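You operate a simulated robot arm through the tools that you are given. There is no shell and no other tool. Be economical: measure what you need, move in short steps, check, and stop when the job is done.

Carry out the task below with a simulated two-armed robot. There is one attempt and no reset: what you move stays moved.

Task
Set the head height to 176 mm and clear the fault.
Fine: free the orange clamp lever first and clamp it again after; press Reset once; touch no other control.

It is judged by the outcome, as a careful person would: the job done as asked, and still so three seconds after it is handed in. It fails if anything else is knocked over, pushed out of place, dropped, spilled or broken.

Robot
Two 7-joint arms with fingered hands on one trunk, on a base that drives. Base frame: it is fixed to the floor where the robot stands at the start and does not move with it; the origin is under the middle of the robot, x ahead of it, y to its left, z up. Readings come in mm, degrees, newtons and seconds.
The left shoulder is at the start at [69, 149, 1385], the right one opposite. Places, roughly: air dial [500, -800, 900]; black reel switch [800, 200, 1100]; blue reset button [800, 200, 1300]; blue sensor [800, 0, 1800]; blue splice lever [1200, 700, 1600]; control box [900, 200, 1200]; green start button [900, 300, 1300]; grey rail knob [700, -200, 1800]; head dial [1100, 300, 1700]; head height handwheel [800, -100, 1100]; lower brake lever [700, 500, 900]; lower hub knob [1000, 800, 800]; orange clamp lever [800, 0, 1200]; orange grip [1000, 750, 750]; red power switch [800, 300, 1100]; red stop button [800, 300, 1300]. Payload 3.6 kg a hand.
The TCP of each hand is the grasp point between the finger pads, 25 mm short of the fingertips. In the tool frame z runs along the fingers and y along their closing line. Largest opening 88 mm; the body of the gripper starts 29 mm behind the TCP. The gripper is a hand of 4 fingers: y runs from the thumb to the fingers, the wrist lies at [-13, -97, -162] in the tool frame, and closing takes about 1.5 s.
Orientation is told as [roll, pitch, yaw] about the base's x, y, z axes, in that order, counted from this pose: with the fingers straight down and the wrist toward the robot, the tool's x, y and z point along [0, 1, 0], [1, 0, 0] and [0, 0, -1] of the base frame.

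Tools
- The arms move only by the tool nudge_tool. It takes "left_steps", "right_steps" or both (then of equal length, played together; a hand with none holds still); each is one flat list of numbers, 6 for each row, row after row: the shift along the tool's x, y, z in units of 250 mm (1.0 is 250 mm), then the turn, a rotation vector about the tool's x, y, z in units of 120 degrees (1.0 is 120 degrees). In form: [dx, dy, dz, rx, ry, rz, dx, dy, dz, rx, ry, rz, ...]. A call has 1 to 12 rows; each row is the pose to reach, as a shift and turn from the pose commanded when the call began, along the tool's axes at that moment. "left_jaw" and "right_jaw" are, for a hand that has rows, the closure, from 0 (fully open) to 1 (shut), set as the call begins (left out, the last holds). A call with a number of a shift or a turn outside -1 to 1 is refused whole. Each row takes 0.2 s and may step no farther than 50 mm and 8.6 degrees from the row before; otherwise, or with a gripper value out of range, the whole call is refused. A pose out of reach is approached as far as the arm can. The call stops where the force on the tool passes 40 N (or 10 N more than at its start, if that is more) or the arm is blocked; 0.2 s more then pass. Each finger travels about 45 mm/s and halts on what it meets, pressing with about 22 N; the grip force reading is that of the motor and also rises with nothing between the fingers. The clock runs only during rows and for 0.2 s after the last one: add rows that repeat a pose to give the fingers time. The reply holds the time, the measured pose of the TCP, the force on the tool along the base axes, the opening and the grip force, in the units named above and with some noise, with the torque about the TCP (base axes, N m) and any sound that the robot's microphone picked up.
- Cameras (640 x 400 px; columns grow to the right, rows downward): "scene" is now at [134.5, 5.2, 1610]; the picture's right is [0.08, -1.00, 0.00], its down [-0.63, -0.05, -0.78] and it looks along [0.77, 0.06, -0.63] (base axes); focal length 214 px, centre (320, 200). "left" rides on the left gripper at [-64, -83, -98] in its tool frame; the picture's right is [-0.62, -0.37, 0.69], its down [0.71, -0.63, 0.30] and it looks along [0.32, 0.68, 0.65] (tool axes); focal length 265 px, centre (320, 200). "right" rides on the right gripper at [64, -83, -98] in its tool frame; the picture's right is [-0.62, 0.37, -0.69], its down [-0.71, -0.63, 0.30] and it looks along [-0.32, 0.68, 0.65] (tool axes); focal length 265 px, centre (320, 200). There is no depth. A picture from a camera that has moved, and an enlarged one, comes with that camera's place and axes in the base frame and with its lens.
- capture(camera): a new picture of that camera. No time passes.
- slide_trunk(by): slides the trunk up (or, below 0, down) by that many mm; the arms and the scene camera ride with it, the base frame stays. It gives what a move gives, with no picture.
- drive_base(legs): drives the robot by 1 to 6 legs, each [ahead, left, turn to the left] in mm, mm and degrees, along the robot's own axes; the way and the turn of a leg run together, so that a leg with both is an arc; at most 1500 mm and 180 degrees a leg. The arms and the cameras ride along, it lands a little off, and it stops where it bumps. It gives what a move gives.
- curl_fingers(index, middle, ring, thumb_bend, thumb_turn, hand): sets how far each is bent, from 0 (flat) to 100 (curled in); at 30 the hand is open as for a grip, at 70 the pads meet at the TCP. One left out holds its place. A second passes; each finger stops where it meets its share of the squeeze, and holds until it gets a number again. A gripper value or a shape takes the hand back. It gives what a move gives, with no picture; readings hold the bend of each and the force on the fingers (four entries, about 0 where the hand has none), thumb and palm. thumb_turn goes from beside the hand (0) to across from the fingers (100), as for a grip.
- grasp_type(shape, hand): the hand has 4 fingers and takes this shape, open, in about a second: jaw (thumb against the fingers, like two jaws); tri (thumb and two fingers); tip (a fingertip pinch); poke (one finger out to press); point (the index stretched); flat (the hand flat); cup (the hand cupped); fist (a fist). The gripper value then closes the fingers along that shape, each until it touches; the sizes above hold for jaw. It gives what a move gives, with no picture.
- pan_tilt(pan, tilt): turns the head with the scene camera to pan (to the left, within 86 degrees either way) and tilt (down, from -29 to 69), counted from straight ahead of the robot. It gives what a move gives.
- zoom(camera, box): a new picture of the part [left, top, right, bottom] of that camera's present view, enlarged. No time passes.
- hand_in(): hands the job in; it is judged then, once.

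Go step by step. Nothing tells you exact positions but the pictures and the camera data: compare them with the known pose of the tool, close in by small moves and look again before you grip or let go. The budget is 120 turns and 88 pictures, counting those below and the enlarged ones. Unless the task says otherwise, let go and move clear before handing in, and close with one line.

The tools are called after "Call:" by a JSON object that holds its "fn" and its "kwargs". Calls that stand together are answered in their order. nudge_tool: Moves the arms, as the interface text tells. Its arguments: {"type":"object","properties":{"left_steps":{"type":"array"},"left_jaw":{"type":"number"},"right_steps":{"type":"array"},"right_jaw":{"type":"number"}},"required":[]} The other tools are called the same way: slide_trunk (by) slides the trunk up or down; grasp_type (shape, hand) gives the hand a shape; curl_fingers (index, middle, ring, thumb_bend, thumb_turn, hand) moves the fingers one by one; drive_base (legs) drives the base; pan_tilt (pan, tilt) turns the head that bears the scene camera; capture (camera) takes a picture; zoom (camera, box) takes an enlarged picture of a part of a camera's view; hand_in () hands the job in.

At the start:

```text
time_s: 0.0
left_tcp_pos: [493.6, 303.3, 1477.9]
left_orientation: [0.0, 0.0, 0.0]
left_wrist_force: [0.1, 0.0, 0.0]
left_ft_torque: [0.0, 0.01, 0.0]
left_gripper_width: 87.8
left_gripper_force: 0.0
left_shape: jaw
left_bend: [30.0, 30.0, 30.0, 30.0, 98.0]
left_finger forces: [0.1, 0.0, 0.0, 0.0, 0.0, 0.1]
right_tcp_pos: [384.6, -145.8, 1466.5]
right_orientation: [0.1, 0.0, 0.0]
right_wrist_force: [0.4, 0.0, 0.5]
right_ft_torque: [0.01, -0.02, 0.02]
right_gripper_width: 87.4
right_gripper_force: 0.0
right_shape: jaw
right_bend: [30.0, 30.0, 30.0, 30.0, 98.0]
right_finger forces: [0.0, 0.0, 0.0, 0.0, 0.0, 0.1]
trunk travel left (down, up): [-875.0, 65.0]
robot x, y, heading: [2.1, -2.8, 0.0]
head pan, tilt: [4.4, 39.1]
```

scene: 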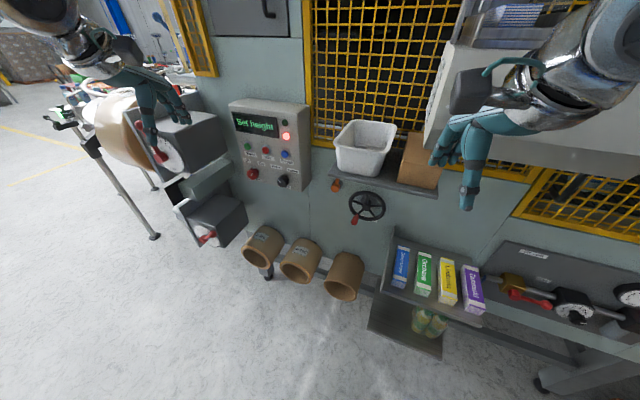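
right: 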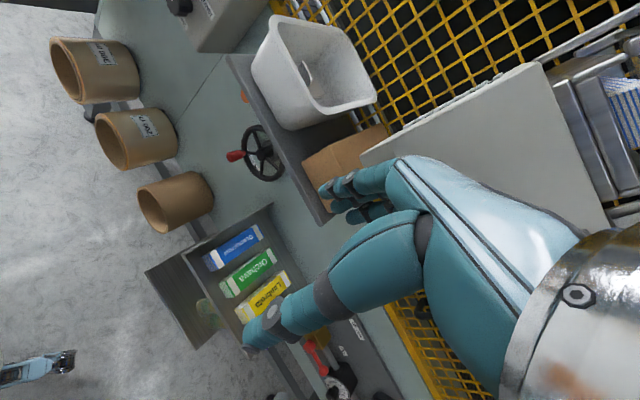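
left: 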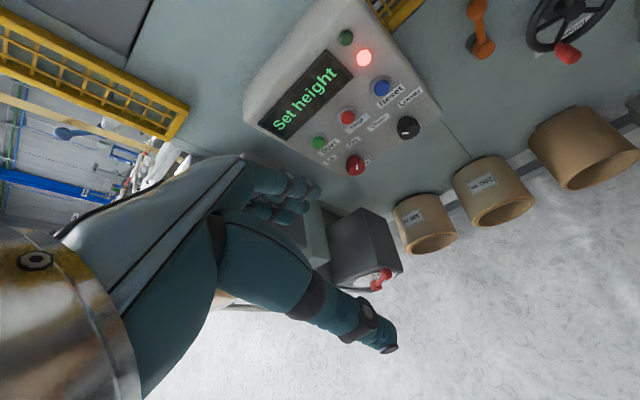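

I see the control box ahead-left, the orange clamp lever and the handwheel below the shelf. I look closer first, including for a height readout.

Call:
{"fn": "zoom", "kwargs": {"camera": "scene", "box": [310, 150, 430, 240]}}

Call:
{"fn": "zoom", "kwargs": {"camera": "scene", "box": [220, 90, 320, 200]}}

Call:
{"fn": "zoom", "kwargs": {"camera": "left", "box": [440, 0, 640, 120]}}

Call:
{"fn": "pan_tilt", "kwargs": {"pan": 5, "tilt": -10}}

Call:
{"fn": "capture", "kwargs": {"camera": "scene"}}

```text
4.44 times, centred on (370, 195) of scene
camera zoom: at [134.5, 5.2, 1610.0], right [0.08, -1.0, 0.0], down [-0.63, -0.05, -0.78], along [0.77, 0.06, -0.63], focal length 953 px, centre (98, 222)
```

zoom: 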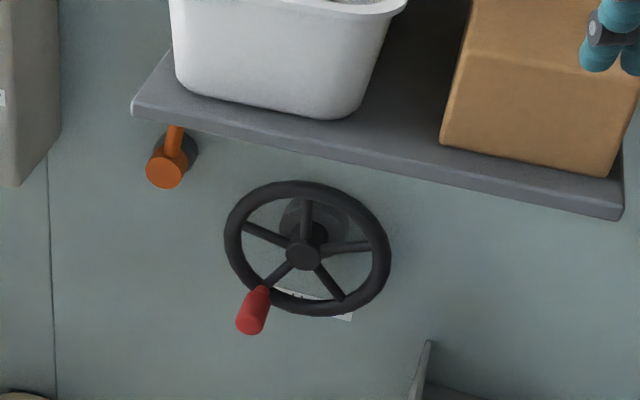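

```text
3.64 times, centred on (270, 145) of scene
camera zoom: at [134.5, 5.2, 1610.0], right [0.08, -1.0, 0.0], down [-0.63, -0.05, -0.78], along [0.77, 0.06, -0.63], focal length 780 px, centre (502, 400)
```

zoom: 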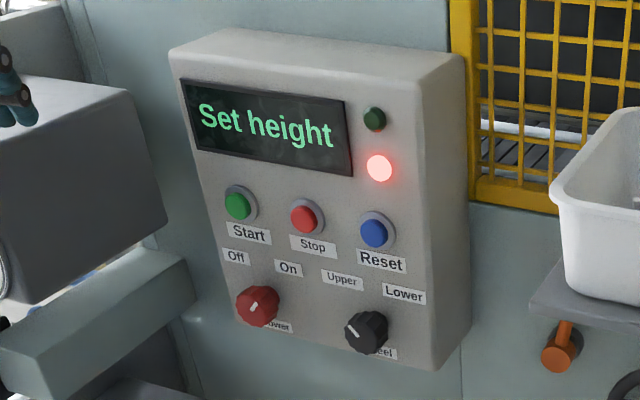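

```text
3.20 times, centred on (540, 60) of left
camera zoom: at [409.7, 239.3, 1574.9], right [-0.37, -0.62, -0.69], down [-0.63, 0.71, -0.3], along [0.68, 0.32, -0.65], focal length 849 px, centre (-384, 648)
```

zoom: 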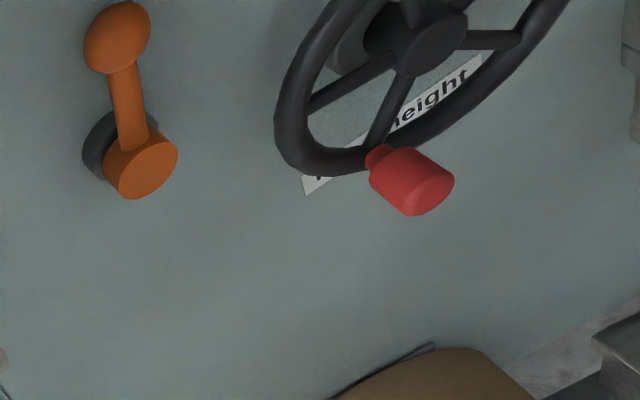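

```text
time_s: 1.2
left_tcp_pos: [495.4, 302.9, 1476.9]
left_orientation: [0.1, 0.1, 0.0]
left_wrist_force: [-0.2, 0.0, 0.3]
left_ft_torque: [-0.01, 0.01, -0.04]
left_gripper_width: 87.5
left_gripper_force: 0.1
left_shape: jaw
left_bend: [30.0, 30.0, 30.0, 30.0, 98.0]
left_finger forces: [0.0, 0.0, 0.1, 0.0, 0.0, 0.0]
right_tcp_pos: [384.3, -146.1, 1466.6]
right_orientation: [0.1, 0.0, -0.1]
right_wrist_force: [0.3, 0.5, -0.1]
right_ft_torque: [0.04, 0.01, -0.04]
right_gripper_width: 87.8
right_gripper_force: 0.0
right_shape: jaw
right_bend: [30.0, 30.0, 30.0, 30.0, 98.0]
right_finger forces: [0.1, 0.1, 0.1, 0.0, 0.1, 0.1]
trunk travel left (down, up): [-875.0, 65.0]
robot x, y, heading: [-1.8, -1.1, -0.1]
head pan, tilt: [5.0, -10.0]
```

```text
81 pictures are left
camera scene: at [134.6, 5.8, 1687.5], right [0.09, -1.0, 0.0], down [0.17, 0.02, -0.98], along [0.98, 0.09, 0.17], focal length 214 px, centre (320, 200)
```

scene: 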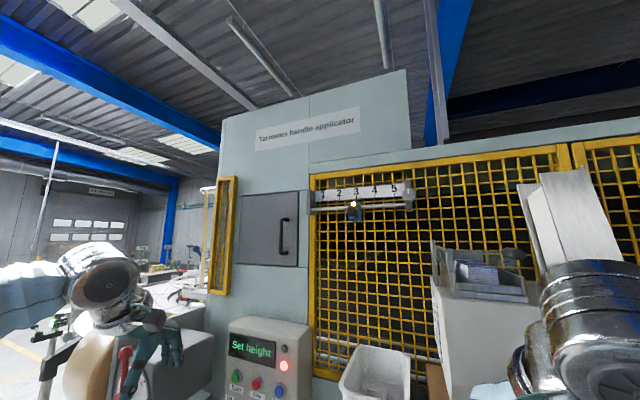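

The head dial's rough place lies behind the grey door with the black handle. I zoom in on it.

Call:
{"fn": "zoom", "kwargs": {"camera": "scene", "box": [220, 170, 420, 295]}}

```text
3.20 times, centred on (320, 232) of scene
camera zoom: at [134.6, 5.8, 1687.5], right [0.09, -1.0, 0.0], down [0.17, 0.02, -0.98], along [0.98, 0.09, 0.17], focal length 686 px, centre (320, 96)
```

zoom: 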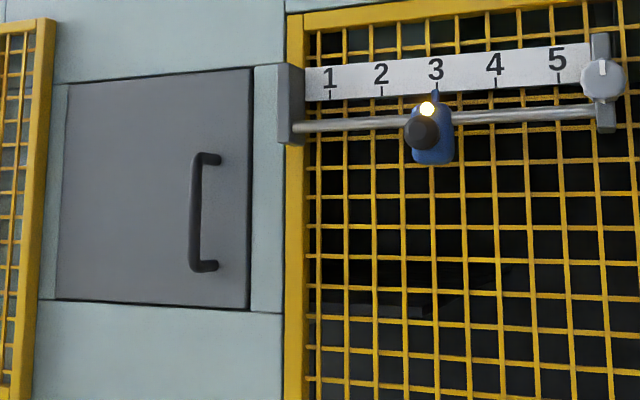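

The door (handle near [810, 179, 1692]) hides the dial, so I'll open it with the left hand. I turn the left hand to fingers-forward with a horizontal closing line, raising it on the way.

Call:
{"fn": "nudge_tool", "kwargs": {"left_steps": [0, 0, -0.05, -0.041, 0.041, 0.041, 0, 0, -0.1, -0.082, 0.082, 0.082, 0, 0, -0.15, -0.123, 0.123, 0.123, 0, 0, -0.2, -0.164, 0.164, 0.164, 0, 0, -0.25, -0.205, 0.205, 0.205, 0, 0, -0.3, -0.246, 0.246, 0.246, 0, 0, -0.35, -0.287, 0.287, 0.287, 0, 0, -0.4, -0.328, 0.328, 0.328, 0, 0, -0.45, -0.369, 0.369, 0.369, 0, 0, -0.5, -0.41, 0.41, 0.41, 0, 0, -0.55, -0.451, 0.451, 0.451, 0, 0, -0.6, -0.492, 0.492, 0.492]}}

Call:
{"fn": "nudge_tool", "kwargs": {"left_steps": [0, 0, 0, -0.041, 0.041, 0.041, 0, 0, 0, -0.085, 0.085, 0.085]}}

Call:
{"fn": "capture", "kwargs": {"camera": "left"}}

Call:
{"fn": "capture", "kwargs": {"camera": "scene"}}

```text
time_s: 3.8
left_tcp_pos: [494.2, 304.6, 1627.4]
left_orientation: [78.8, -9.3, -79.0]
left_wrist_force: [-0.1, -0.3, -1.0]
left_ft_torque: [-0.04, -0.01, -0.01]
left_gripper_width: 87.6
left_gripper_force: 0.0
left_shape: jaw
left_bend: [30.0, 30.0, 30.0, 30.0, 98.0]
left_finger forces: [0.0, 0.1, 0.1, 0.1, 0.0, 0.0]
right_tcp_pos: [384.9, -145.8, 1465.7]
right_orientation: [0.1, -0.1, -0.2]
right_wrist_force: [0.2, 1.0, -0.4]
right_ft_torque: [-0.02, -0.01, 0.0]
right_gripper_width: 87.4
right_gripper_force: 0.0
right_shape: jaw
right_bend: [30.0, 30.0, 30.0, 30.0, 98.0]
right_finger forces: [0.0, 0.1, 0.1, 0.0, 0.1, 0.0]
trunk travel left (down, up): [-875.0, 65.0]
robot x, y, heading: [-3.4, -1.4, -0.0]
head pan, tilt: [5.0, -10.0]
```

```text
refused: row 2 steps farther than a row can; nothing moved
```

```text
79 pictures are left
camera left: at [372.4, 356.7, 1569.0], right [0.5, 0.35, -0.79], down [0.29, 0.8, 0.53], along [0.82, -0.5, 0.3], focal length 265 px, centre (320, 200)
```

left: 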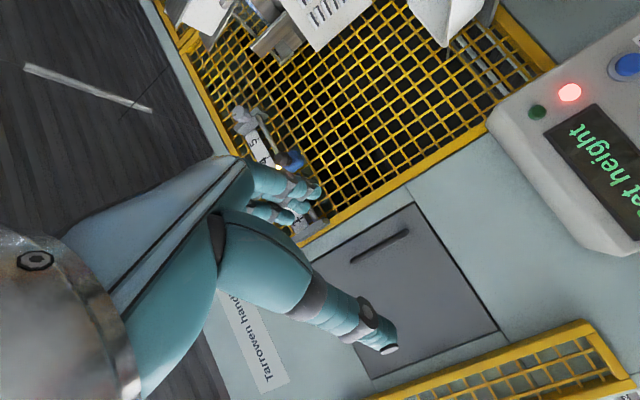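

```text
78 pictures are left
camera scene: at [133.6, 6.4, 1687.7], right [0.09, -1.0, 0.0], down [0.17, 0.01, -0.98], along [0.98, 0.09, 0.17], focal length 214 px, centre (320, 200)
```

scene: 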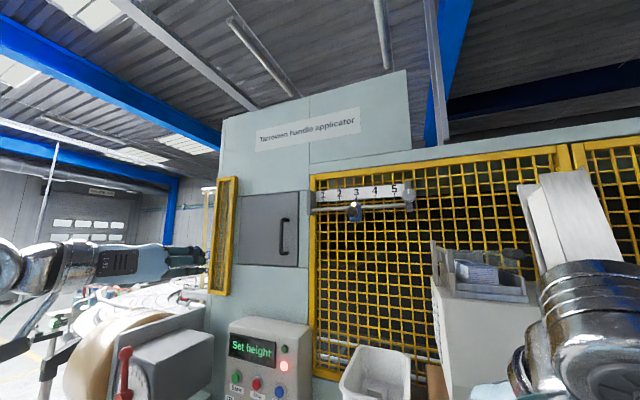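

The handle triangulates to about [911, 202, 1690]. I finish the turn, and check the cabinet on the right before driving ahead.

Call:
{"fn": "nudge_tool", "kwargs": {"left_steps": [0, 0, 0, -0.028, 0.028, 0.028, 0, 0, 0, -0.057, 0.057, 0.057, 0, 0, 0, -0.085, 0.085, 0.085]}}

Call:
{"fn": "pan_tilt", "kwargs": {"pan": -35, "tilt": 25}}

Call:
{"fn": "capture", "kwargs": {"camera": "scene"}}

```text
time_s: 4.6
left_tcp_pos: [494.1, 304.3, 1628.0]
left_orientation: [90.0, 0.0, -90.0]
left_wrist_force: [-0.9, -0.2, 0.1]
left_ft_torque: [0.01, -0.01, 0.01]
left_gripper_width: 87.6
left_gripper_force: 0.0
left_shape: jaw
left_bend: [30.0, 30.0, 30.0, 30.0, 98.0]
left_finger forces: [0.0, 0.0, 0.1, 0.0, 0.1, 0.1]
right_tcp_pos: [383.8, -145.6, 1465.1]
right_orientation: [0.0, -0.1, -0.1]
right_wrist_force: [-0.7, 0.3, 0.3]
right_ft_torque: [-0.02, 0.01, -0.04]
right_gripper_width: 87.9
right_gripper_force: 0.0
right_shape: jaw
right_bend: [30.0, 30.0, 30.0, 30.0, 98.0]
right_finger forces: [0.0, 0.0, 0.0, 0.0, 0.0, 0.1]
trunk travel left (down, up): [-875.0, 65.0]
robot x, y, heading: [-0.0, 2.2, 0.4]
head pan, tilt: [5.0, -10.0]
```

```text
time_s: 5.6
left_tcp_pos: [493.6, 303.2, 1627.6]
left_orientation: [90.0, 0.0, -89.9]
left_wrist_force: [0.4, 0.6, 0.6]
left_ft_torque: [0.01, 0.04, -0.03]
left_gripper_width: 87.7
left_gripper_force: 0.2
left_shape: jaw
left_bend: [30.0, 30.0, 30.0, 30.0, 98.0]
left_finger forces: [0.0, 0.1, 0.0, 0.1, 0.0, 0.0]
right_tcp_pos: [383.4, -145.3, 1465.6]
right_orientation: [0.0, -0.1, -0.2]
right_wrist_force: [0.3, 0.3, -0.7]
right_ft_torque: [0.01, 0.0, -0.03]
right_gripper_width: 87.7
right_gripper_force: 0.2
right_shape: jaw
right_bend: [30.0, 30.0, 30.0, 30.0, 98.0]
right_finger forces: [0.0, 0.1, 0.0, 0.0, 0.0, 0.0]
trunk travel left (down, up): [-875.0, 65.0]
robot x, y, heading: [-0.1, 0.2, 0.1]
head pan, tilt: [-35.0, 25.0]
```

```text
77 pictures are left
camera scene: at [124.7, -54.4, 1632.1], right [-0.57, -0.82, 0.0], down [-0.35, 0.24, -0.91], along [0.74, -0.52, -0.42], focal length 214 px, centre (320, 200)
```

scene: 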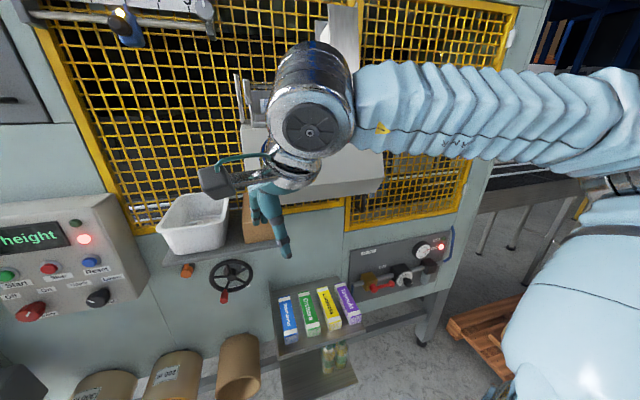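

The cabinet on the right stands out from the mesh, so I pull the right hand back before driving ahead.

Call:
{"fn": "nudge_tool", "kwargs": {"right_steps": [0, -0.1, 0, 0, 0, 0, 0, -0.2, 0, 0, 0, 0, 0, -0.3, 0, 0, 0, 0, 0, -0.4, 0, 0, 0, 0, 0, -0.5, 0, 0, 0, 0]}}

Call:
{"fn": "drive_base", "kwargs": {"legs": [[200, 0, 0]]}}

Call:
{"fn": "pan_tilt", "kwargs": {"pan": 5, "tilt": 5}}

Call:
{"fn": "capture", "kwargs": {"camera": "scene"}}

Call:
{"fn": "capture", "kwargs": {"camera": "left"}}

```text
time_s: 6.8
left_tcp_pos: [492.4, 302.6, 1628.4]
left_orientation: [90.0, 0.1, -90.0]
left_wrist_force: [0.1, -0.4, -0.1]
left_ft_torque: [0.02, -0.01, -0.02]
left_gripper_width: 87.3
left_gripper_force: 0.2
left_shape: jaw
left_bend: [30.0, 30.0, 30.0, 30.0, 98.0]
left_finger forces: [0.0, 0.0, 0.0, 0.1, 0.1, 0.0]
right_tcp_pos: [257.2, -146.9, 1466.5]
right_orientation: [0.2, -0.1, -0.1]
right_wrist_force: [0.4, 0.0, 0.0]
right_ft_torque: [0.02, -0.05, 0.04]
right_gripper_width: 87.6
right_gripper_force: 0.2
right_shape: jaw
right_bend: [30.0, 30.0, 30.0, 30.0, 98.0]
right_finger forces: [0.1, 0.1, 0.1, 0.0, 0.0, 0.0]
trunk travel left (down, up): [-875.0, 65.0]
robot x, y, heading: [0.3, 0.3, 0.0]
head pan, tilt: [-35.0, 25.0]
```

```text
time_s: 10.0
left_tcp_pos: [689.6, 303.7, 1627.8]
left_orientation: [90.1, 0.0, -90.0]
left_wrist_force: [-1.1, -0.7, -0.1]
left_ft_torque: [0.03, -0.01, 0.01]
left_gripper_width: 87.7
left_gripper_force: 0.0
left_shape: jaw
left_bend: [30.0, 30.0, 30.0, 30.0, 98.0]
left_finger forces: [0.1, 0.0, 0.0, 0.0, 0.0, 0.0]
right_tcp_pos: [457.0, -145.8, 1465.8]
right_orientation: [0.0, -0.1, -0.2]
right_wrist_force: [-1.8, 3.3, -1.2]
right_ft_torque: [0.01, 0.04, 0.09]
right_gripper_width: 87.6
right_gripper_force: 0.0
right_shape: jaw
right_bend: [30.0, 30.0, 34.0, 30.0, 98.0]
right_finger forces: [0.0, 1.1, 3.3, 0.0, 0.0, 0.1]
trunk travel left (down, up): [-875.0, 65.0]
robot x, y, heading: [202.5, -0.8, -0.2]
head pan, tilt: [-35.0, 25.0]
```

```text
time_s: 11.1
left_tcp_pos: [689.0, 303.5, 1628.4]
left_orientation: [90.1, -0.1, -90.0]
left_wrist_force: [-0.1, -0.6, -0.2]
left_ft_torque: [-0.02, -0.02, 0.0]
left_gripper_width: 87.8
left_gripper_force: 0.1
left_shape: jaw
left_bend: [30.0, 30.0, 30.0, 30.0, 98.0]
left_finger forces: [0.0, 0.0, 0.0, 0.0, 0.0, 0.0]
right_tcp_pos: [455.7, -145.1, 1465.8]
right_orientation: [0.0, -0.2, -0.1]
right_wrist_force: [-4.2, 2.1, 0.3]
right_ft_torque: [-0.01, -0.02, -0.01]
right_gripper_width: 87.8
right_gripper_force: 0.0
right_shape: jaw
right_bend: [30.0, 30.0, 33.0, 30.0, 98.0]
right_finger forces: [0.1, 0.5, 4.5, 0.0, 0.1, 0.1]
trunk travel left (down, up): [-875.0, 65.0]
robot x, y, heading: [200.6, 0.4, -0.2]
head pan, tilt: [5.0, 5.0]
```

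```text
76 pictures are left
camera scene: at [339.4, 7.2, 1664.6], right [0.09, -1.0, 0.0], down [-0.09, -0.01, -1.0], along [0.99, 0.08, -0.09], focal length 214 px, centre (320, 200)
```

scene: 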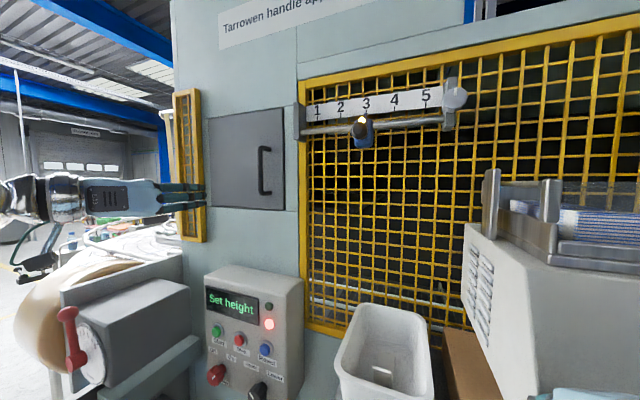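

```text
75 pictures are left
camera left: at [591.4, 386.9, 1562.3], right [0.69, 0.37, -0.62], down [0.3, 0.63, 0.71], along [0.65, -0.68, 0.33], focal length 265 px, centre (320, 200)
```

left: 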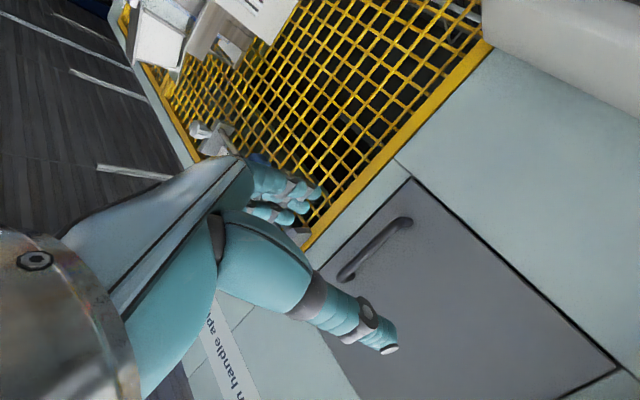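

The right hand's ring finger is lightly touching the cabinet, so I draw it back and inward straight away.

Call:
{"fn": "nudge_tool", "kwargs": {"right_steps": [0, -0.1, 0, 0, 0, 0, 0.1, -0.2, 0, 0, 0, 0, 0.2, -0.2, 0, 0, 0, 0]}}

Call:
{"fn": "zoom", "kwargs": {"camera": "scene", "box": [200, 100, 320, 220]}}

Call:
{"fn": "capture", "kwargs": {"camera": "right"}}

```text
time_s: 11.9
left_tcp_pos: [691.0, 308.3, 1627.3]
left_orientation: [90.0, -0.3, -89.9]
left_wrist_force: [0.6, 0.3, 0.3]
left_ft_torque: [0.0, -0.01, 0.0]
left_gripper_width: 87.6
left_gripper_force: 0.0
left_shape: jaw
left_bend: [30.0, 30.0, 30.0, 30.0, 98.0]
left_finger forces: [0.1, 0.2, 0.1, 0.0, 0.0, 0.1]
right_tcp_pos: [407.1, -92.2, 1464.7]
right_orientation: [-0.1, -0.2, -0.1]
right_wrist_force: [0.3, -0.2, 0.5]
right_ft_torque: [-0.01, -0.01, -0.01]
right_gripper_width: 87.8
right_gripper_force: 0.1
right_shape: jaw
right_bend: [30.0, 30.0, 30.0, 30.0, 98.0]
right_finger forces: [0.0, 0.0, 0.0, 0.0, 0.0, 0.0]
trunk travel left (down, up): [-875.0, 65.0]
robot x, y, heading: [199.8, 0.8, -0.1]
head pan, tilt: [5.0, 5.0]
```

```text
3.33 times, centred on (260, 160) of scene
camera zoom: at [340.4, 11.3, 1664.5], right [0.09, -1.0, 0.0], down [-0.09, -0.01, -1.0], along [0.99, 0.09, -0.09], focal length 715 px, centre (520, 333)
```

zoom: 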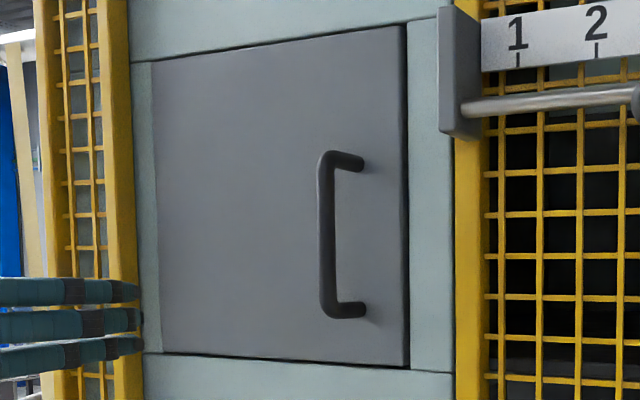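

```text
73 pictures are left
camera right: at [322.9, -26.7, 1562.5], right [0.37, -0.62, 0.69], down [-0.63, -0.71, -0.3], along [0.68, -0.33, -0.65], focal length 265 px, centre (320, 200)
```

right: 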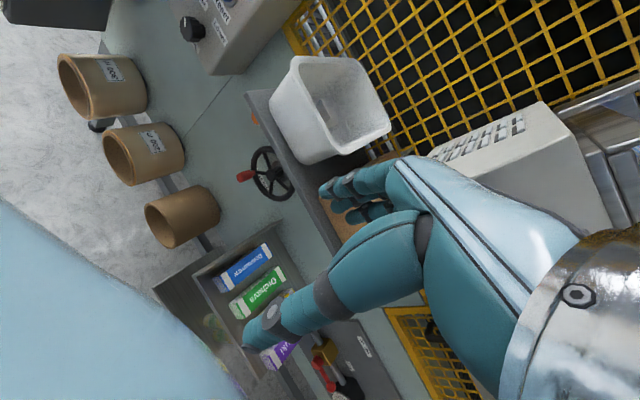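

The handle bar sits at about [895, 213, 1688]. I bring the left hand in front of it at x≈800 and look.

Call:
{"fn": "nudge_tool", "kwargs": {"left_steps": [0.06, 0.1, 0.1, 0, 0, 0, 0.12, 0.2, 0.2, 0, 0, 0, 0.18, 0.3, 0.3, 0, 0, 0, 0.244, 0.38, 0.4, 0, 0, 0]}}

Call:
{"fn": "capture", "kwargs": {"camera": "left"}}

Call:
{"fn": "zoom", "kwargs": {"camera": "scene", "box": [180, 90, 320, 220]}}

```text
time_s: 12.9
left_tcp_pos: [795.5, 204.4, 1687.7]
left_orientation: [89.9, 0.0, -90.0]
left_wrist_force: [0.1, -0.1, 0.1]
left_ft_torque: [-0.02, 0.0, 0.02]
left_gripper_width: 87.7
left_gripper_force: 0.1
left_shape: jaw
left_bend: [30.0, 30.0, 30.0, 30.0, 98.0]
left_finger forces: [0.1, 0.0, 0.0, 0.0, 0.0, 0.0]
right_tcp_pos: [410.3, -99.3, 1463.2]
right_orientation: [0.3, 0.1, 0.0]
right_wrist_force: [0.8, -1.5, -0.1]
right_ft_torque: [0.03, 0.03, 0.0]
right_gripper_width: 87.7
right_gripper_force: 0.0
right_shape: jaw
right_bend: [30.0, 30.0, 30.0, 30.0, 98.0]
right_finger forces: [0.0, 0.0, 0.0, 0.0, 0.1, 0.1]
trunk travel left (down, up): [-875.0, 65.0]
robot x, y, heading: [198.3, -0.0, 0.1]
head pan, tilt: [5.0, 5.0]
```

```text
72 pictures are left
camera left: at [697.0, 287.6, 1623.1], right [0.69, 0.37, -0.62], down [0.31, 0.63, 0.71], along [0.65, -0.68, 0.32], focal length 265 px, centre (320, 200)
```

left: 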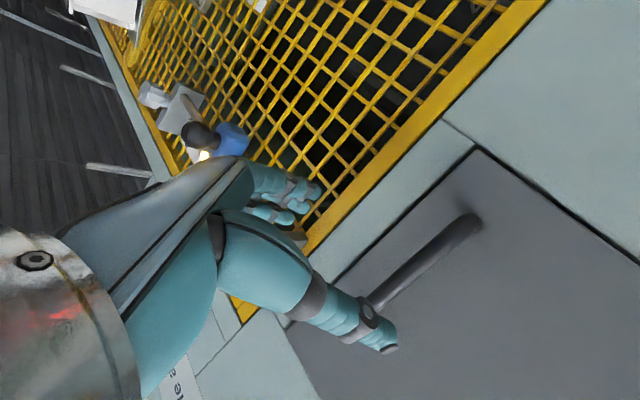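

```text
3.08 times, centred on (250, 155) of scene
camera zoom: at [344.8, 2.6, 1664.1], right [0.09, -1.0, 0.0], down [-0.09, -0.01, -1.0], along [0.99, 0.09, -0.09], focal length 660 px, centre (535, 338)
```

zoom: 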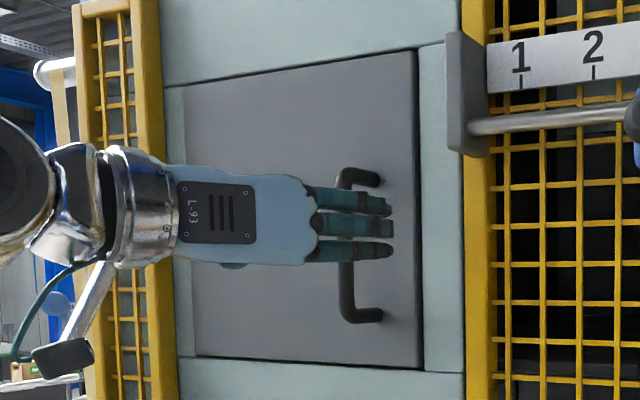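

The handle lies between the thumb and fingers laterally. I advance to the bar and close.

Call:
{"fn": "nudge_tool", "kwargs": {"left_steps": [0, -0.036, 0.12, 0, 0, 0, 0, -0.036, 0.24, 0, 0, 0, 0, -0.036, 0.37, 0, 0, 0]}}

Call:
{"fn": "capture", "kwargs": {"camera": "left"}}

Call:
{"fn": "zoom", "kwargs": {"camera": "scene", "box": [180, 90, 320, 220]}}

```text
time_s: 13.7
left_tcp_pos: [887.6, 212.1, 1686.8]
left_orientation: [89.9, 0.2, -90.1]
left_wrist_force: [0.1, -0.3, -0.4]
left_ft_torque: [-0.02, -0.03, 0.02]
left_gripper_width: 87.8
left_gripper_force: 0.1
left_shape: jaw
left_bend: [30.0, 30.0, 30.0, 30.0, 98.0]
left_finger forces: [0.1, 0.0, 0.1, 0.0, 0.1, 0.1]
right_tcp_pos: [408.8, -100.5, 1463.1]
right_orientation: [0.1, 0.0, -0.1]
right_wrist_force: [0.1, 0.1, -0.4]
right_ft_torque: [0.0, 0.01, 0.0]
right_gripper_width: 87.7
right_gripper_force: 0.1
right_shape: jaw
right_bend: [30.0, 30.0, 30.0, 30.0, 98.0]
right_finger forces: [0.0, 0.1, 0.0, 0.0, 0.0, 0.1]
trunk travel left (down, up): [-875.0, 65.0]
robot x, y, heading: [198.1, 1.8, 0.2]
head pan, tilt: [5.0, 5.0]
```

```text
70 pictures are left
camera left: at [788.5, 295.7, 1622.6], right [0.69, 0.37, -0.62], down [0.31, 0.63, 0.71], along [0.65, -0.69, 0.32], focal length 265 px, centre (320, 200)
```

left: 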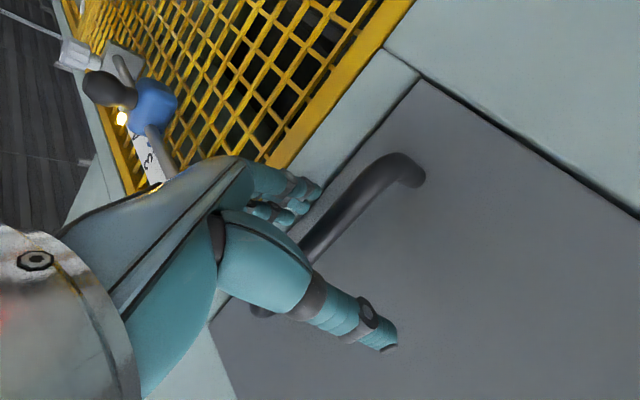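

```text
3.08 times, centred on (250, 155) of scene
camera zoom: at [344.3, 1.7, 1664.2], right [0.09, -1.0, 0.0], down [-0.09, 0.0, -1.0], along [0.99, 0.09, -0.09], focal length 660 px, centre (535, 338)
```

zoom: 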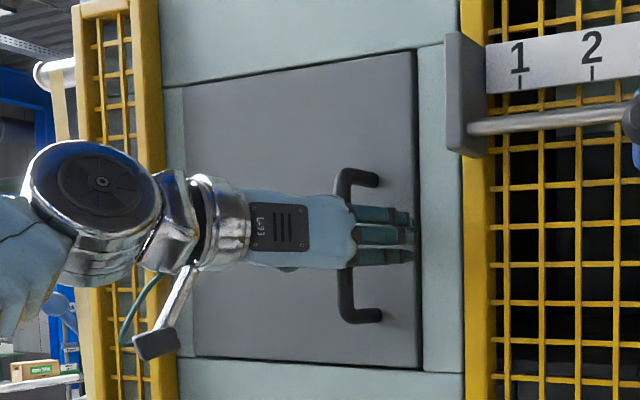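

The bar is inside the grip. I close on it.

Call:
{"fn": "nudge_tool", "kwargs": {"left_steps": [0, 0, 0, 0, 0, 0, 0, 0, 0, 0, 0, 0, 0, 0, 0, 0, 0, 0, 0, 0, 0, 0, 0, 0, 0, 0, 0, 0, 0, 0, 0, 0, 0, 0, 0, 0, 0, 0, 0, 0, 0, 0], "left_jaw": 1}}

Call:
{"fn": "nudge_tool", "kwargs": {"left_steps": [0, -0.02, -0.071, -0.05, 0, 0, 0, -0.048, -0.139, -0.1, 0, 0, 0, -0.083, -0.203, -0.15, 0, 0, 0, -0.124, -0.264, -0.2, 0, 0]}}

Call:
{"fn": "capture", "kwargs": {"camera": "scene"}}

```text
time_s: 15.3
left_tcp_pos: [885.8, 218.6, 1688.3]
left_orientation: [90.0, -0.1, -90.0]
left_wrist_force: [2.4, 0.4, 2.3]
left_ft_torque: [-0.01, -0.01, 0.01]
left_gripper_width: 0.2
left_gripper_force: 22.2
left_shape: jaw
left_bend: [73.0, 71.0, 71.0, 68.0, 100.0]
left_finger forces: [6.1, 0.4, 1.8, 0.1, 19.7, 0.0]
right_tcp_pos: [409.1, -97.0, 1464.6]
right_orientation: [-0.1, -0.1, -0.2]
right_wrist_force: [0.5, 0.9, 0.8]
right_ft_torque: [0.01, 0.02, -0.01]
right_gripper_width: 87.6
right_gripper_force: 0.1
right_shape: jaw
right_bend: [30.0, 30.0, 30.0, 30.0, 98.0]
right_finger forces: [0.1, 0.0, 0.1, 0.0, 0.0, 0.0]
trunk travel left (down, up): [-875.0, 65.0]
robot x, y, heading: [202.9, -2.1, 0.3]
head pan, tilt: [5.0, 5.0]
```

```text
time_s: 16.3
left_tcp_pos: [826.4, 257.6, 1684.2]
left_orientation: [90.2, -0.6, -113.8]
left_wrist_force: [15.8, 15.8, 11.3]
left_ft_torque: [0.01, -0.01, 0.13]
left_gripper_width: 0.4
left_gripper_force: 22.1
left_shape: jaw
left_bend: [73.0, 71.0, 70.0, 71.0, 100.0]
left_finger forces: [1.4, 0.0, 2.7, 0.0, 29.6, 0.0]
right_tcp_pos: [413.9, -90.0, 1464.5]
right_orientation: [-0.2, 0.2, -0.1]
right_wrist_force: [0.5, 0.8, 0.1]
right_ft_torque: [-0.01, -0.01, 0.01]
right_gripper_width: 87.9
right_gripper_force: 0.0
right_shape: jaw
right_bend: [30.0, 30.0, 30.0, 30.0, 98.0]
right_finger forces: [0.0, 0.1, 0.0, 0.1, 0.0, 0.0]
trunk travel left (down, up): [-875.0, 65.0]
robot x, y, heading: [200.5, -0.6, -0.2]
head pan, tilt: [5.0, 5.0]
```

```text
68 pictures are left
camera scene: at [348.8, 13.6, 1663.8], right [0.09, -1.0, 0.0], down [-0.09, -0.01, -1.0], along [0.99, 0.09, -0.09], focal length 214 px, centre (320, 200)
```

scene: 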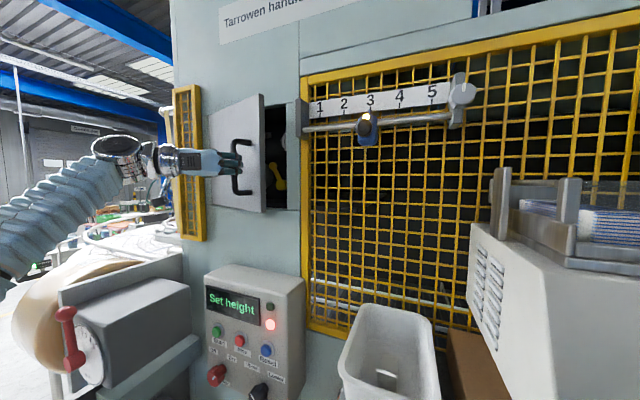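

The door swings open on its left hinge. I continue the arc.

Call:
{"fn": "nudge_tool", "kwargs": {"left_steps": [0, -0.02, -0.071, -0.05, 0, 0, 0, -0.048, -0.139, -0.1, 0, 0, 0, -0.083, -0.203, -0.12, 0, 0, 0, -0.124, -0.264, -0.14, 0, 0, 0, -0.172, -0.32, -0.16, 0, 0, 0, -0.225, -0.372, -0.18, 0, 0]}}

Call:
{"fn": "capture", "kwargs": {"camera": "scene"}}

```text
time_s: 17.6
left_tcp_pos: [763.1, 345.9, 1672.3]
left_orientation: [90.6, -1.1, -132.0]
left_wrist_force: [35.5, 11.8, 21.5]
left_ft_torque: [-0.05, 0.06, -0.02]
left_gripper_width: 0.0
left_gripper_force: 22.2
left_shape: jaw
left_bend: [74.0, 71.0, 70.0, 56.0, 100.0]
left_finger forces: [3.0, 0.6, 0.4, 0.0, 36.5, 0.1]
left hand out of reach, approached as far as the arm can: row 5, 6
right_tcp_pos: [420.5, -90.5, 1463.1]
right_orientation: [-0.2, 0.6, -0.1]
right_wrist_force: [0.0, 0.0, -0.3]
right_ft_torque: [0.03, 0.01, -0.02]
right_gripper_width: 87.6
right_gripper_force: 0.1
right_shape: jaw
right_bend: [30.0, 30.0, 30.0, 30.0, 98.0]
right_finger forces: [0.1, 0.0, 0.1, 0.0, 0.0, 0.0]
trunk travel left (down, up): [-875.0, 65.0]
robot x, y, heading: [200.8, -2.7, 0.1]
head pan, tilt: [5.0, 5.0]
stopped in row 6 (left hand): the force on the tool passed its limit at 44 N (the readings are from after the stop); the commanded pose is now the measured one
```

```text
67 pictures are left
camera scene: at [356.4, 13.1, 1663.2], right [0.09, -1.0, 0.0], down [-0.1, -0.01, -1.0], along [0.99, 0.09, -0.1], focal length 214 px, centre (320, 200)
```

scene: 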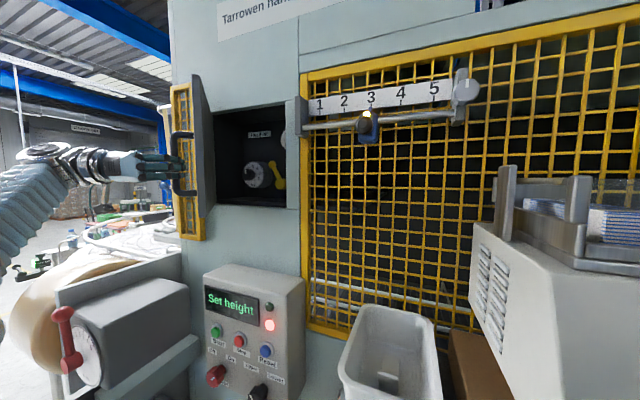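

The door is open wide and an inner dial is visible. I zoom on it.

Call:
{"fn": "zoom", "kwargs": {"camera": "scene", "box": [236, 120, 300, 205]}}

Call:
{"fn": "zoom", "kwargs": {"camera": "scene", "box": [242, 160, 270, 190]}}

```text
4.71 times, centred on (268, 162) of scene
camera zoom: at [356.4, 13.1, 1663.2], right [0.09, -1.0, 0.0], down [-0.1, -0.01, -1.0], along [0.99, 0.09, -0.1], focal length 1009 px, centre (565, 376)
```

zoom: 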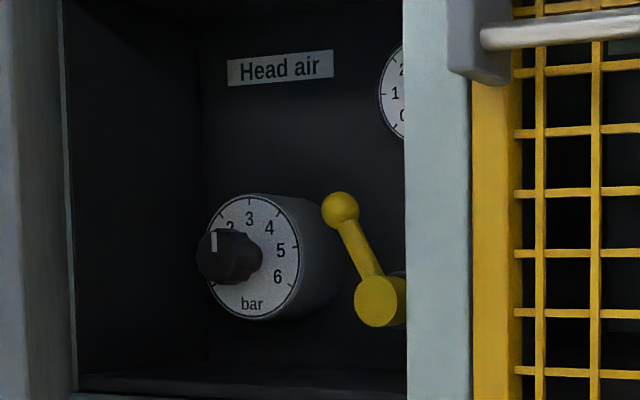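

```text
13.33 times, centred on (256, 175) of scene
camera zoom: at [356.4, 13.1, 1663.2], right [0.09, -1.0, 0.0], down [-0.1, -0.01, -1.0], along [0.99, 0.09, -0.1], focal length 2860 px, centre (1173, 533)
```

zoom: 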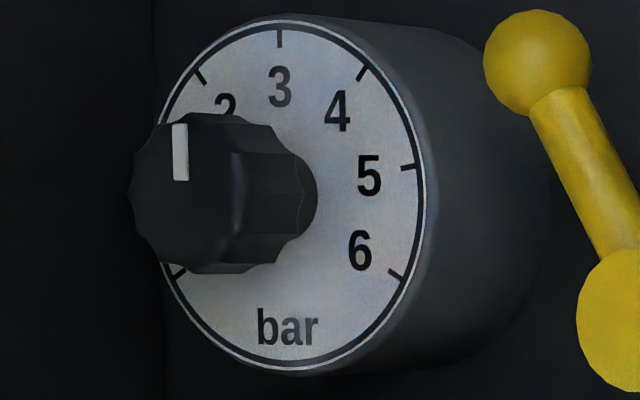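

This is the "Head air" pressure dial, not the height. Before closing the door I look for the real height readout near the handwheel.

Call:
{"fn": "pan_tilt", "kwargs": {"pan": -5, "tilt": 45}}

Call:
{"fn": "capture", "kwargs": {"camera": "scene"}}

Call:
{"fn": "zoom", "kwargs": {"camera": "right", "box": [200, 60, 400, 240]}}

```text
time_s: 18.7
left_tcp_pos: [765.1, 341.3, 1672.7]
left_orientation: [90.3, -1.2, -132.2]
left_wrist_force: [36.7, 12.0, 18.6]
left_ft_torque: [-0.06, 0.13, 0.04]
left_gripper_width: 0.2
left_gripper_force: 22.0
left_shape: jaw
left_bend: [74.0, 71.0, 70.0, 56.0, 100.0]
left_finger forces: [3.2, 0.6, 0.4, 0.1, 36.8, 0.1]
right_tcp_pos: [422.1, -96.1, 1458.0]
right_orientation: [-0.6, 0.9, -0.3]
right_wrist_force: [8.2, -3.8, -24.6]
right_ft_torque: [-1.28, -1.55, -0.14]
right_gripper_width: 87.5
right_gripper_force: 0.1
right_shape: jaw
right_bend: [30.0, 30.0, 30.0, 30.0, 98.0]
right_finger forces: [0.0, 0.0, 0.0, 0.0, 0.0, 0.0]
trunk travel left (down, up): [-875.0, 65.0]
robot x, y, heading: [205.4, 1.5, 0.2]
head pan, tilt: [-5.0, 45.0]
```

```text
64 pictures are left
camera scene: at [349.5, -0.4, 1604.1], right [-0.02, -1.0, 0.0], down [-0.68, 0.01, -0.73], along [0.73, -0.01, -0.68], focal length 214 px, centre (320, 200)
```

scene: 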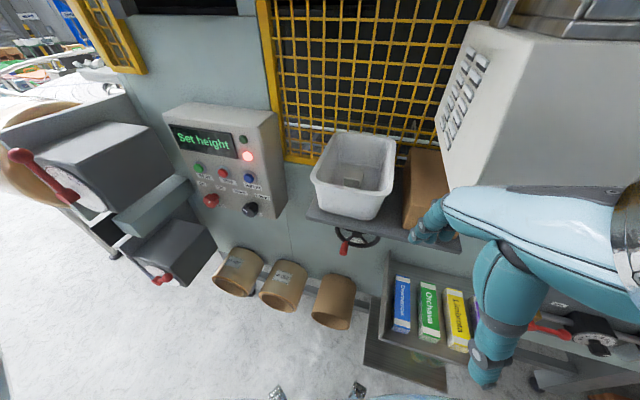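

```text
2.22 times, centred on (300, 150) of right
camera zoom: at [340.5, -29.4, 1556.8], right [0.38, -0.61, 0.69], down [-0.64, -0.71, -0.29], along [0.67, -0.33, -0.66], focal length 590 px, centre (364, 311)
```

zoom: 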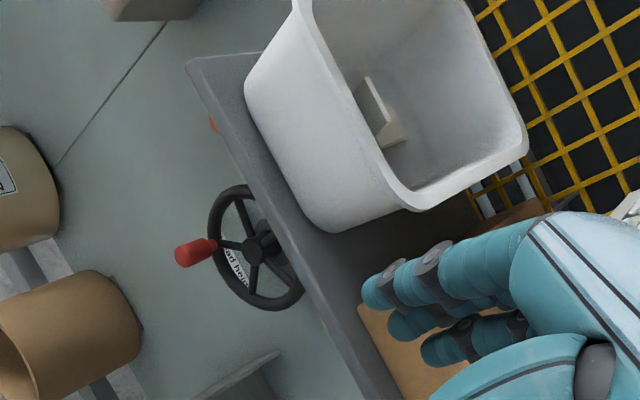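

The head seems to have pressed on the right forearm; I tilt it back up at once and lower the right hand away from it, then look through the mesh for a height scale.

Call:
{"fn": "pan_tilt", "kwargs": {"pan": -5, "tilt": 15}}

Call:
{"fn": "capture", "kwargs": {"camera": "scene"}}

Call:
{"fn": "zoom", "kwargs": {"camera": "scene", "box": [260, 180, 460, 310]}}

Call:
{"fn": "zoom", "kwargs": {"camera": "scene", "box": [260, 50, 460, 180]}}

```text
time_s: 19.6
left_tcp_pos: [763.8, 343.6, 1671.5]
left_orientation: [90.6, -1.2, -132.2]
left_wrist_force: [35.2, 11.6, 19.2]
left_ft_torque: [-0.01, 0.11, 0.0]
left_gripper_width: 0.0
left_gripper_force: 21.9
left_shape: jaw
left_bend: [74.0, 71.0, 70.0, 56.0, 100.0]
left_finger forces: [3.1, 0.7, 0.5, 0.0, 36.0, 0.1]
right_tcp_pos: [427.5, -94.1, 1461.1]
right_orientation: [0.6, 1.8, -1.1]
right_wrist_force: [2.5, -1.7, -5.0]
right_ft_torque: [0.02, -0.06, -0.12]
right_gripper_width: 87.8
right_gripper_force: 0.1
right_shape: jaw
right_bend: [30.0, 30.0, 30.0, 30.0, 98.0]
right_finger forces: [0.0, 0.0, 0.0, 0.0, 0.1, 0.1]
trunk travel left (down, up): [-875.0, 65.0]
robot x, y, heading: [204.0, -1.8, 0.0]
head pan, tilt: [-5.0, 15.0]
```

```text
62 pictures are left
camera scene: at [356.0, -1.3, 1623.3], right [-0.05, -1.0, 0.0], down [-0.5, 0.02, -0.86], along [0.86, -0.05, -0.5], focal length 214 px, centre (320, 200)
```

scene: 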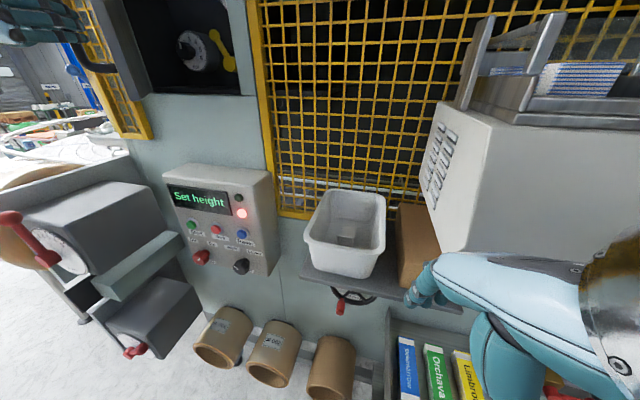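

```text
3.08 times, centred on (360, 245) of scene
camera zoom: at [356.0, -1.3, 1623.3], right [-0.05, -1.0, 0.0], down [-0.5, 0.02, -0.86], along [0.86, -0.05, -0.5], focal length 660 px, centre (197, 62)
```

zoom: 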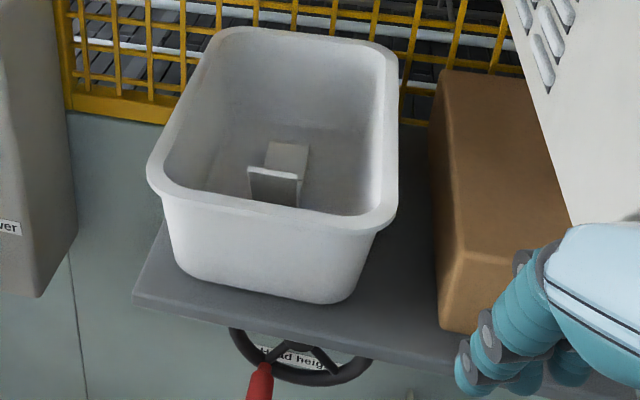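

```text
3.08 times, centred on (360, 115) of scene
camera zoom: at [356.0, -1.3, 1623.3], right [-0.05, -1.0, 0.0], down [-0.5, 0.02, -0.86], along [0.86, -0.05, -0.5], focal length 660 px, centre (197, 462)
```

zoom: 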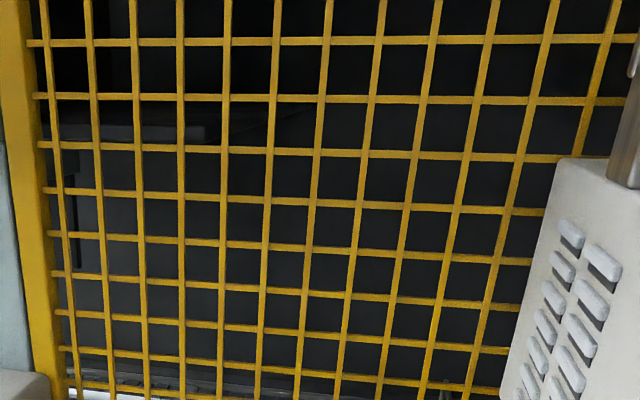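

The head rests against the right wrist, which sits right beside it. I lower the right hand by 150 mm to free the head.

Call:
{"fn": "nudge_tool", "kwargs": {"right_steps": [0, 0, 0.1, 0, 0, 0, 0, 0, 0.2, 0, 0, 0, 0, 0, 0.3, 0, 0, 0, 0, 0, 0.4, 0, 0, 0, 0, 0, 0.5, 0, 0, 0, 0, 0, 0.6, 0, 0, 0]}}

Call:
{"fn": "pan_tilt", "kwargs": {"pan": 0, "tilt": 0}}

Call:
{"fn": "capture", "kwargs": {"camera": "scene"}}

```text
time_s: 21.0
left_tcp_pos: [764.9, 341.9, 1672.2]
left_orientation: [90.4, -1.0, -132.6]
left_wrist_force: [30.7, 10.5, 18.1]
left_ft_torque: [-0.04, 0.07, 0.01]
left_gripper_width: 0.1
left_gripper_force: 21.6
left_shape: jaw
left_bend: [74.0, 71.0, 70.0, 56.0, 100.0]
left_finger forces: [3.4, 0.7, 0.6, 0.0, 33.0, 0.0]
right_tcp_pos: [452.1, -26.4, 1378.0]
right_orientation: [-0.1, 0.5, 0.0]
right_wrist_force: [0.6, 0.0, 0.2]
right_ft_torque: [-0.01, 0.03, 0.0]
right_gripper_width: 88.1
right_gripper_force: 0.0
right_shape: jaw
right_bend: [30.0, 30.0, 30.0, 30.0, 98.0]
right_finger forces: [0.1, 0.0, 0.0, 0.0, 0.1, 0.1]
right hand out of reach, approached as far as the arm can: row 2, 3, 4, 5, 6
trunk travel left (down, up): [-875.0, 65.0]
robot x, y, heading: [200.5, 2.1, -0.4]
head pan, tilt: [-5.0, 15.0]
```

```text
time_s: 21.8
left_tcp_pos: [763.9, 342.7, 1671.8]
left_orientation: [90.4, -1.0, -132.3]
left_wrist_force: [34.2, 11.3, 16.9]
left_ft_torque: [-0.04, 0.04, 0.0]
left_gripper_width: 0.0
left_gripper_force: 22.6
left_shape: jaw
left_bend: [73.0, 71.0, 70.0, 56.0, 100.0]
left_finger forces: [3.4, 0.6, 0.4, 0.0, 35.1, 0.1]
right_tcp_pos: [450.2, -28.5, 1377.7]
right_orientation: [-0.2, 0.6, 0.0]
right_wrist_force: [-0.1, 0.1, 0.4]
right_ft_torque: [0.03, 0.0, 0.02]
right_gripper_width: 87.8
right_gripper_force: 0.0
right_shape: jaw
right_bend: [30.0, 30.0, 30.0, 30.0, 98.0]
right_finger forces: [0.0, 0.0, 0.0, 0.0, 0.0, 0.0]
trunk travel left (down, up): [-875.0, 65.0]
robot x, y, heading: [203.6, -0.3, 0.2]
head pan, tilt: [0.0, 0.0]
```

```text
59 pictures are left
camera scene: at [355.9, 1.7, 1670.8], right [0.0, -1.0, 0.0], down [-0.01, 0.0, -1.0], along [1.0, 0.0, -0.01], focal length 214 px, centre (320, 200)
```

scene: 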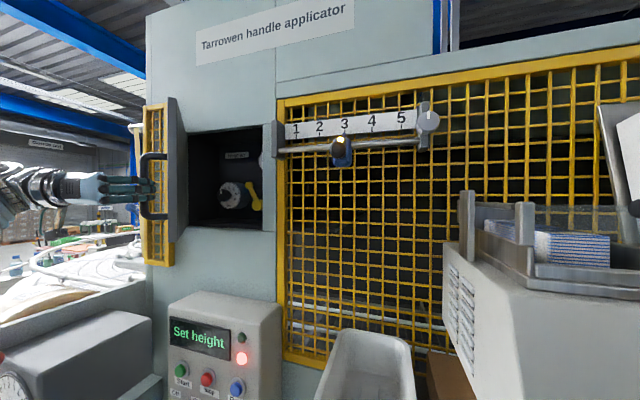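

The head is free again. I look through the mesh for the head and its scale.

Call:
{"fn": "zoom", "kwargs": {"camera": "scene", "box": [280, 150, 380, 250]}}

Call:
{"fn": "zoom", "kwargs": {"camera": "scene", "box": [280, 250, 460, 370]}}

Call:
{"fn": "zoom", "kwargs": {"camera": "scene", "box": [370, 90, 480, 200]}}

```text
4.00 times, centred on (330, 200) of scene
camera zoom: at [355.9, 1.7, 1670.8], right [0.0, -1.0, 0.0], down [-0.01, 0.0, -1.0], along [1.0, 0.0, -0.01], focal length 858 px, centre (280, 200)
```

zoom: 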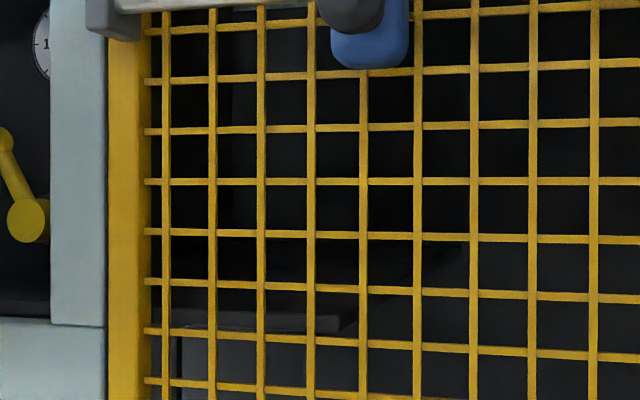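

```text
3.33 times, centred on (370, 310) of scene
camera zoom: at [355.9, 1.7, 1670.8], right [0.0, -1.0, 0.0], down [-0.01, 0.0, -1.0], along [1.0, 0.0, -0.01], focal length 715 px, centre (153, -167)
```

zoom: 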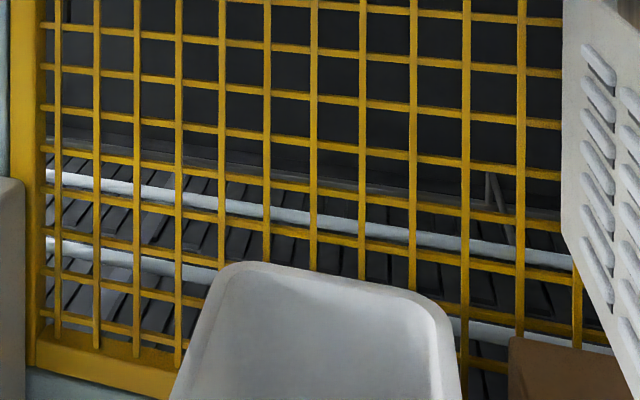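

```text
3.64 times, centred on (425, 145) of scene
camera zoom: at [355.9, 1.7, 1670.8], right [0.0, -1.0, 0.0], down [-0.01, 0.0, -1.0], along [1.0, 0.0, -0.01], focal length 780 px, centre (-62, 400)
```

zoom: 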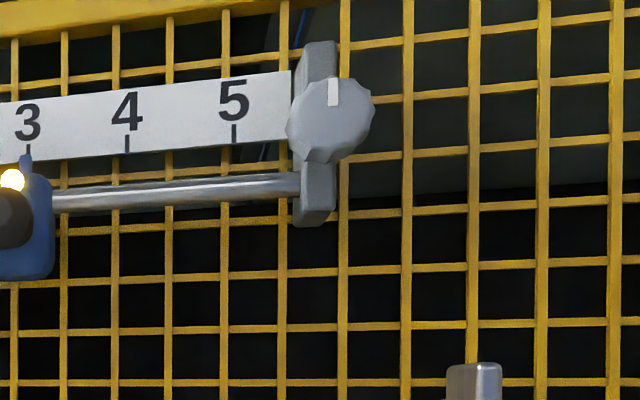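

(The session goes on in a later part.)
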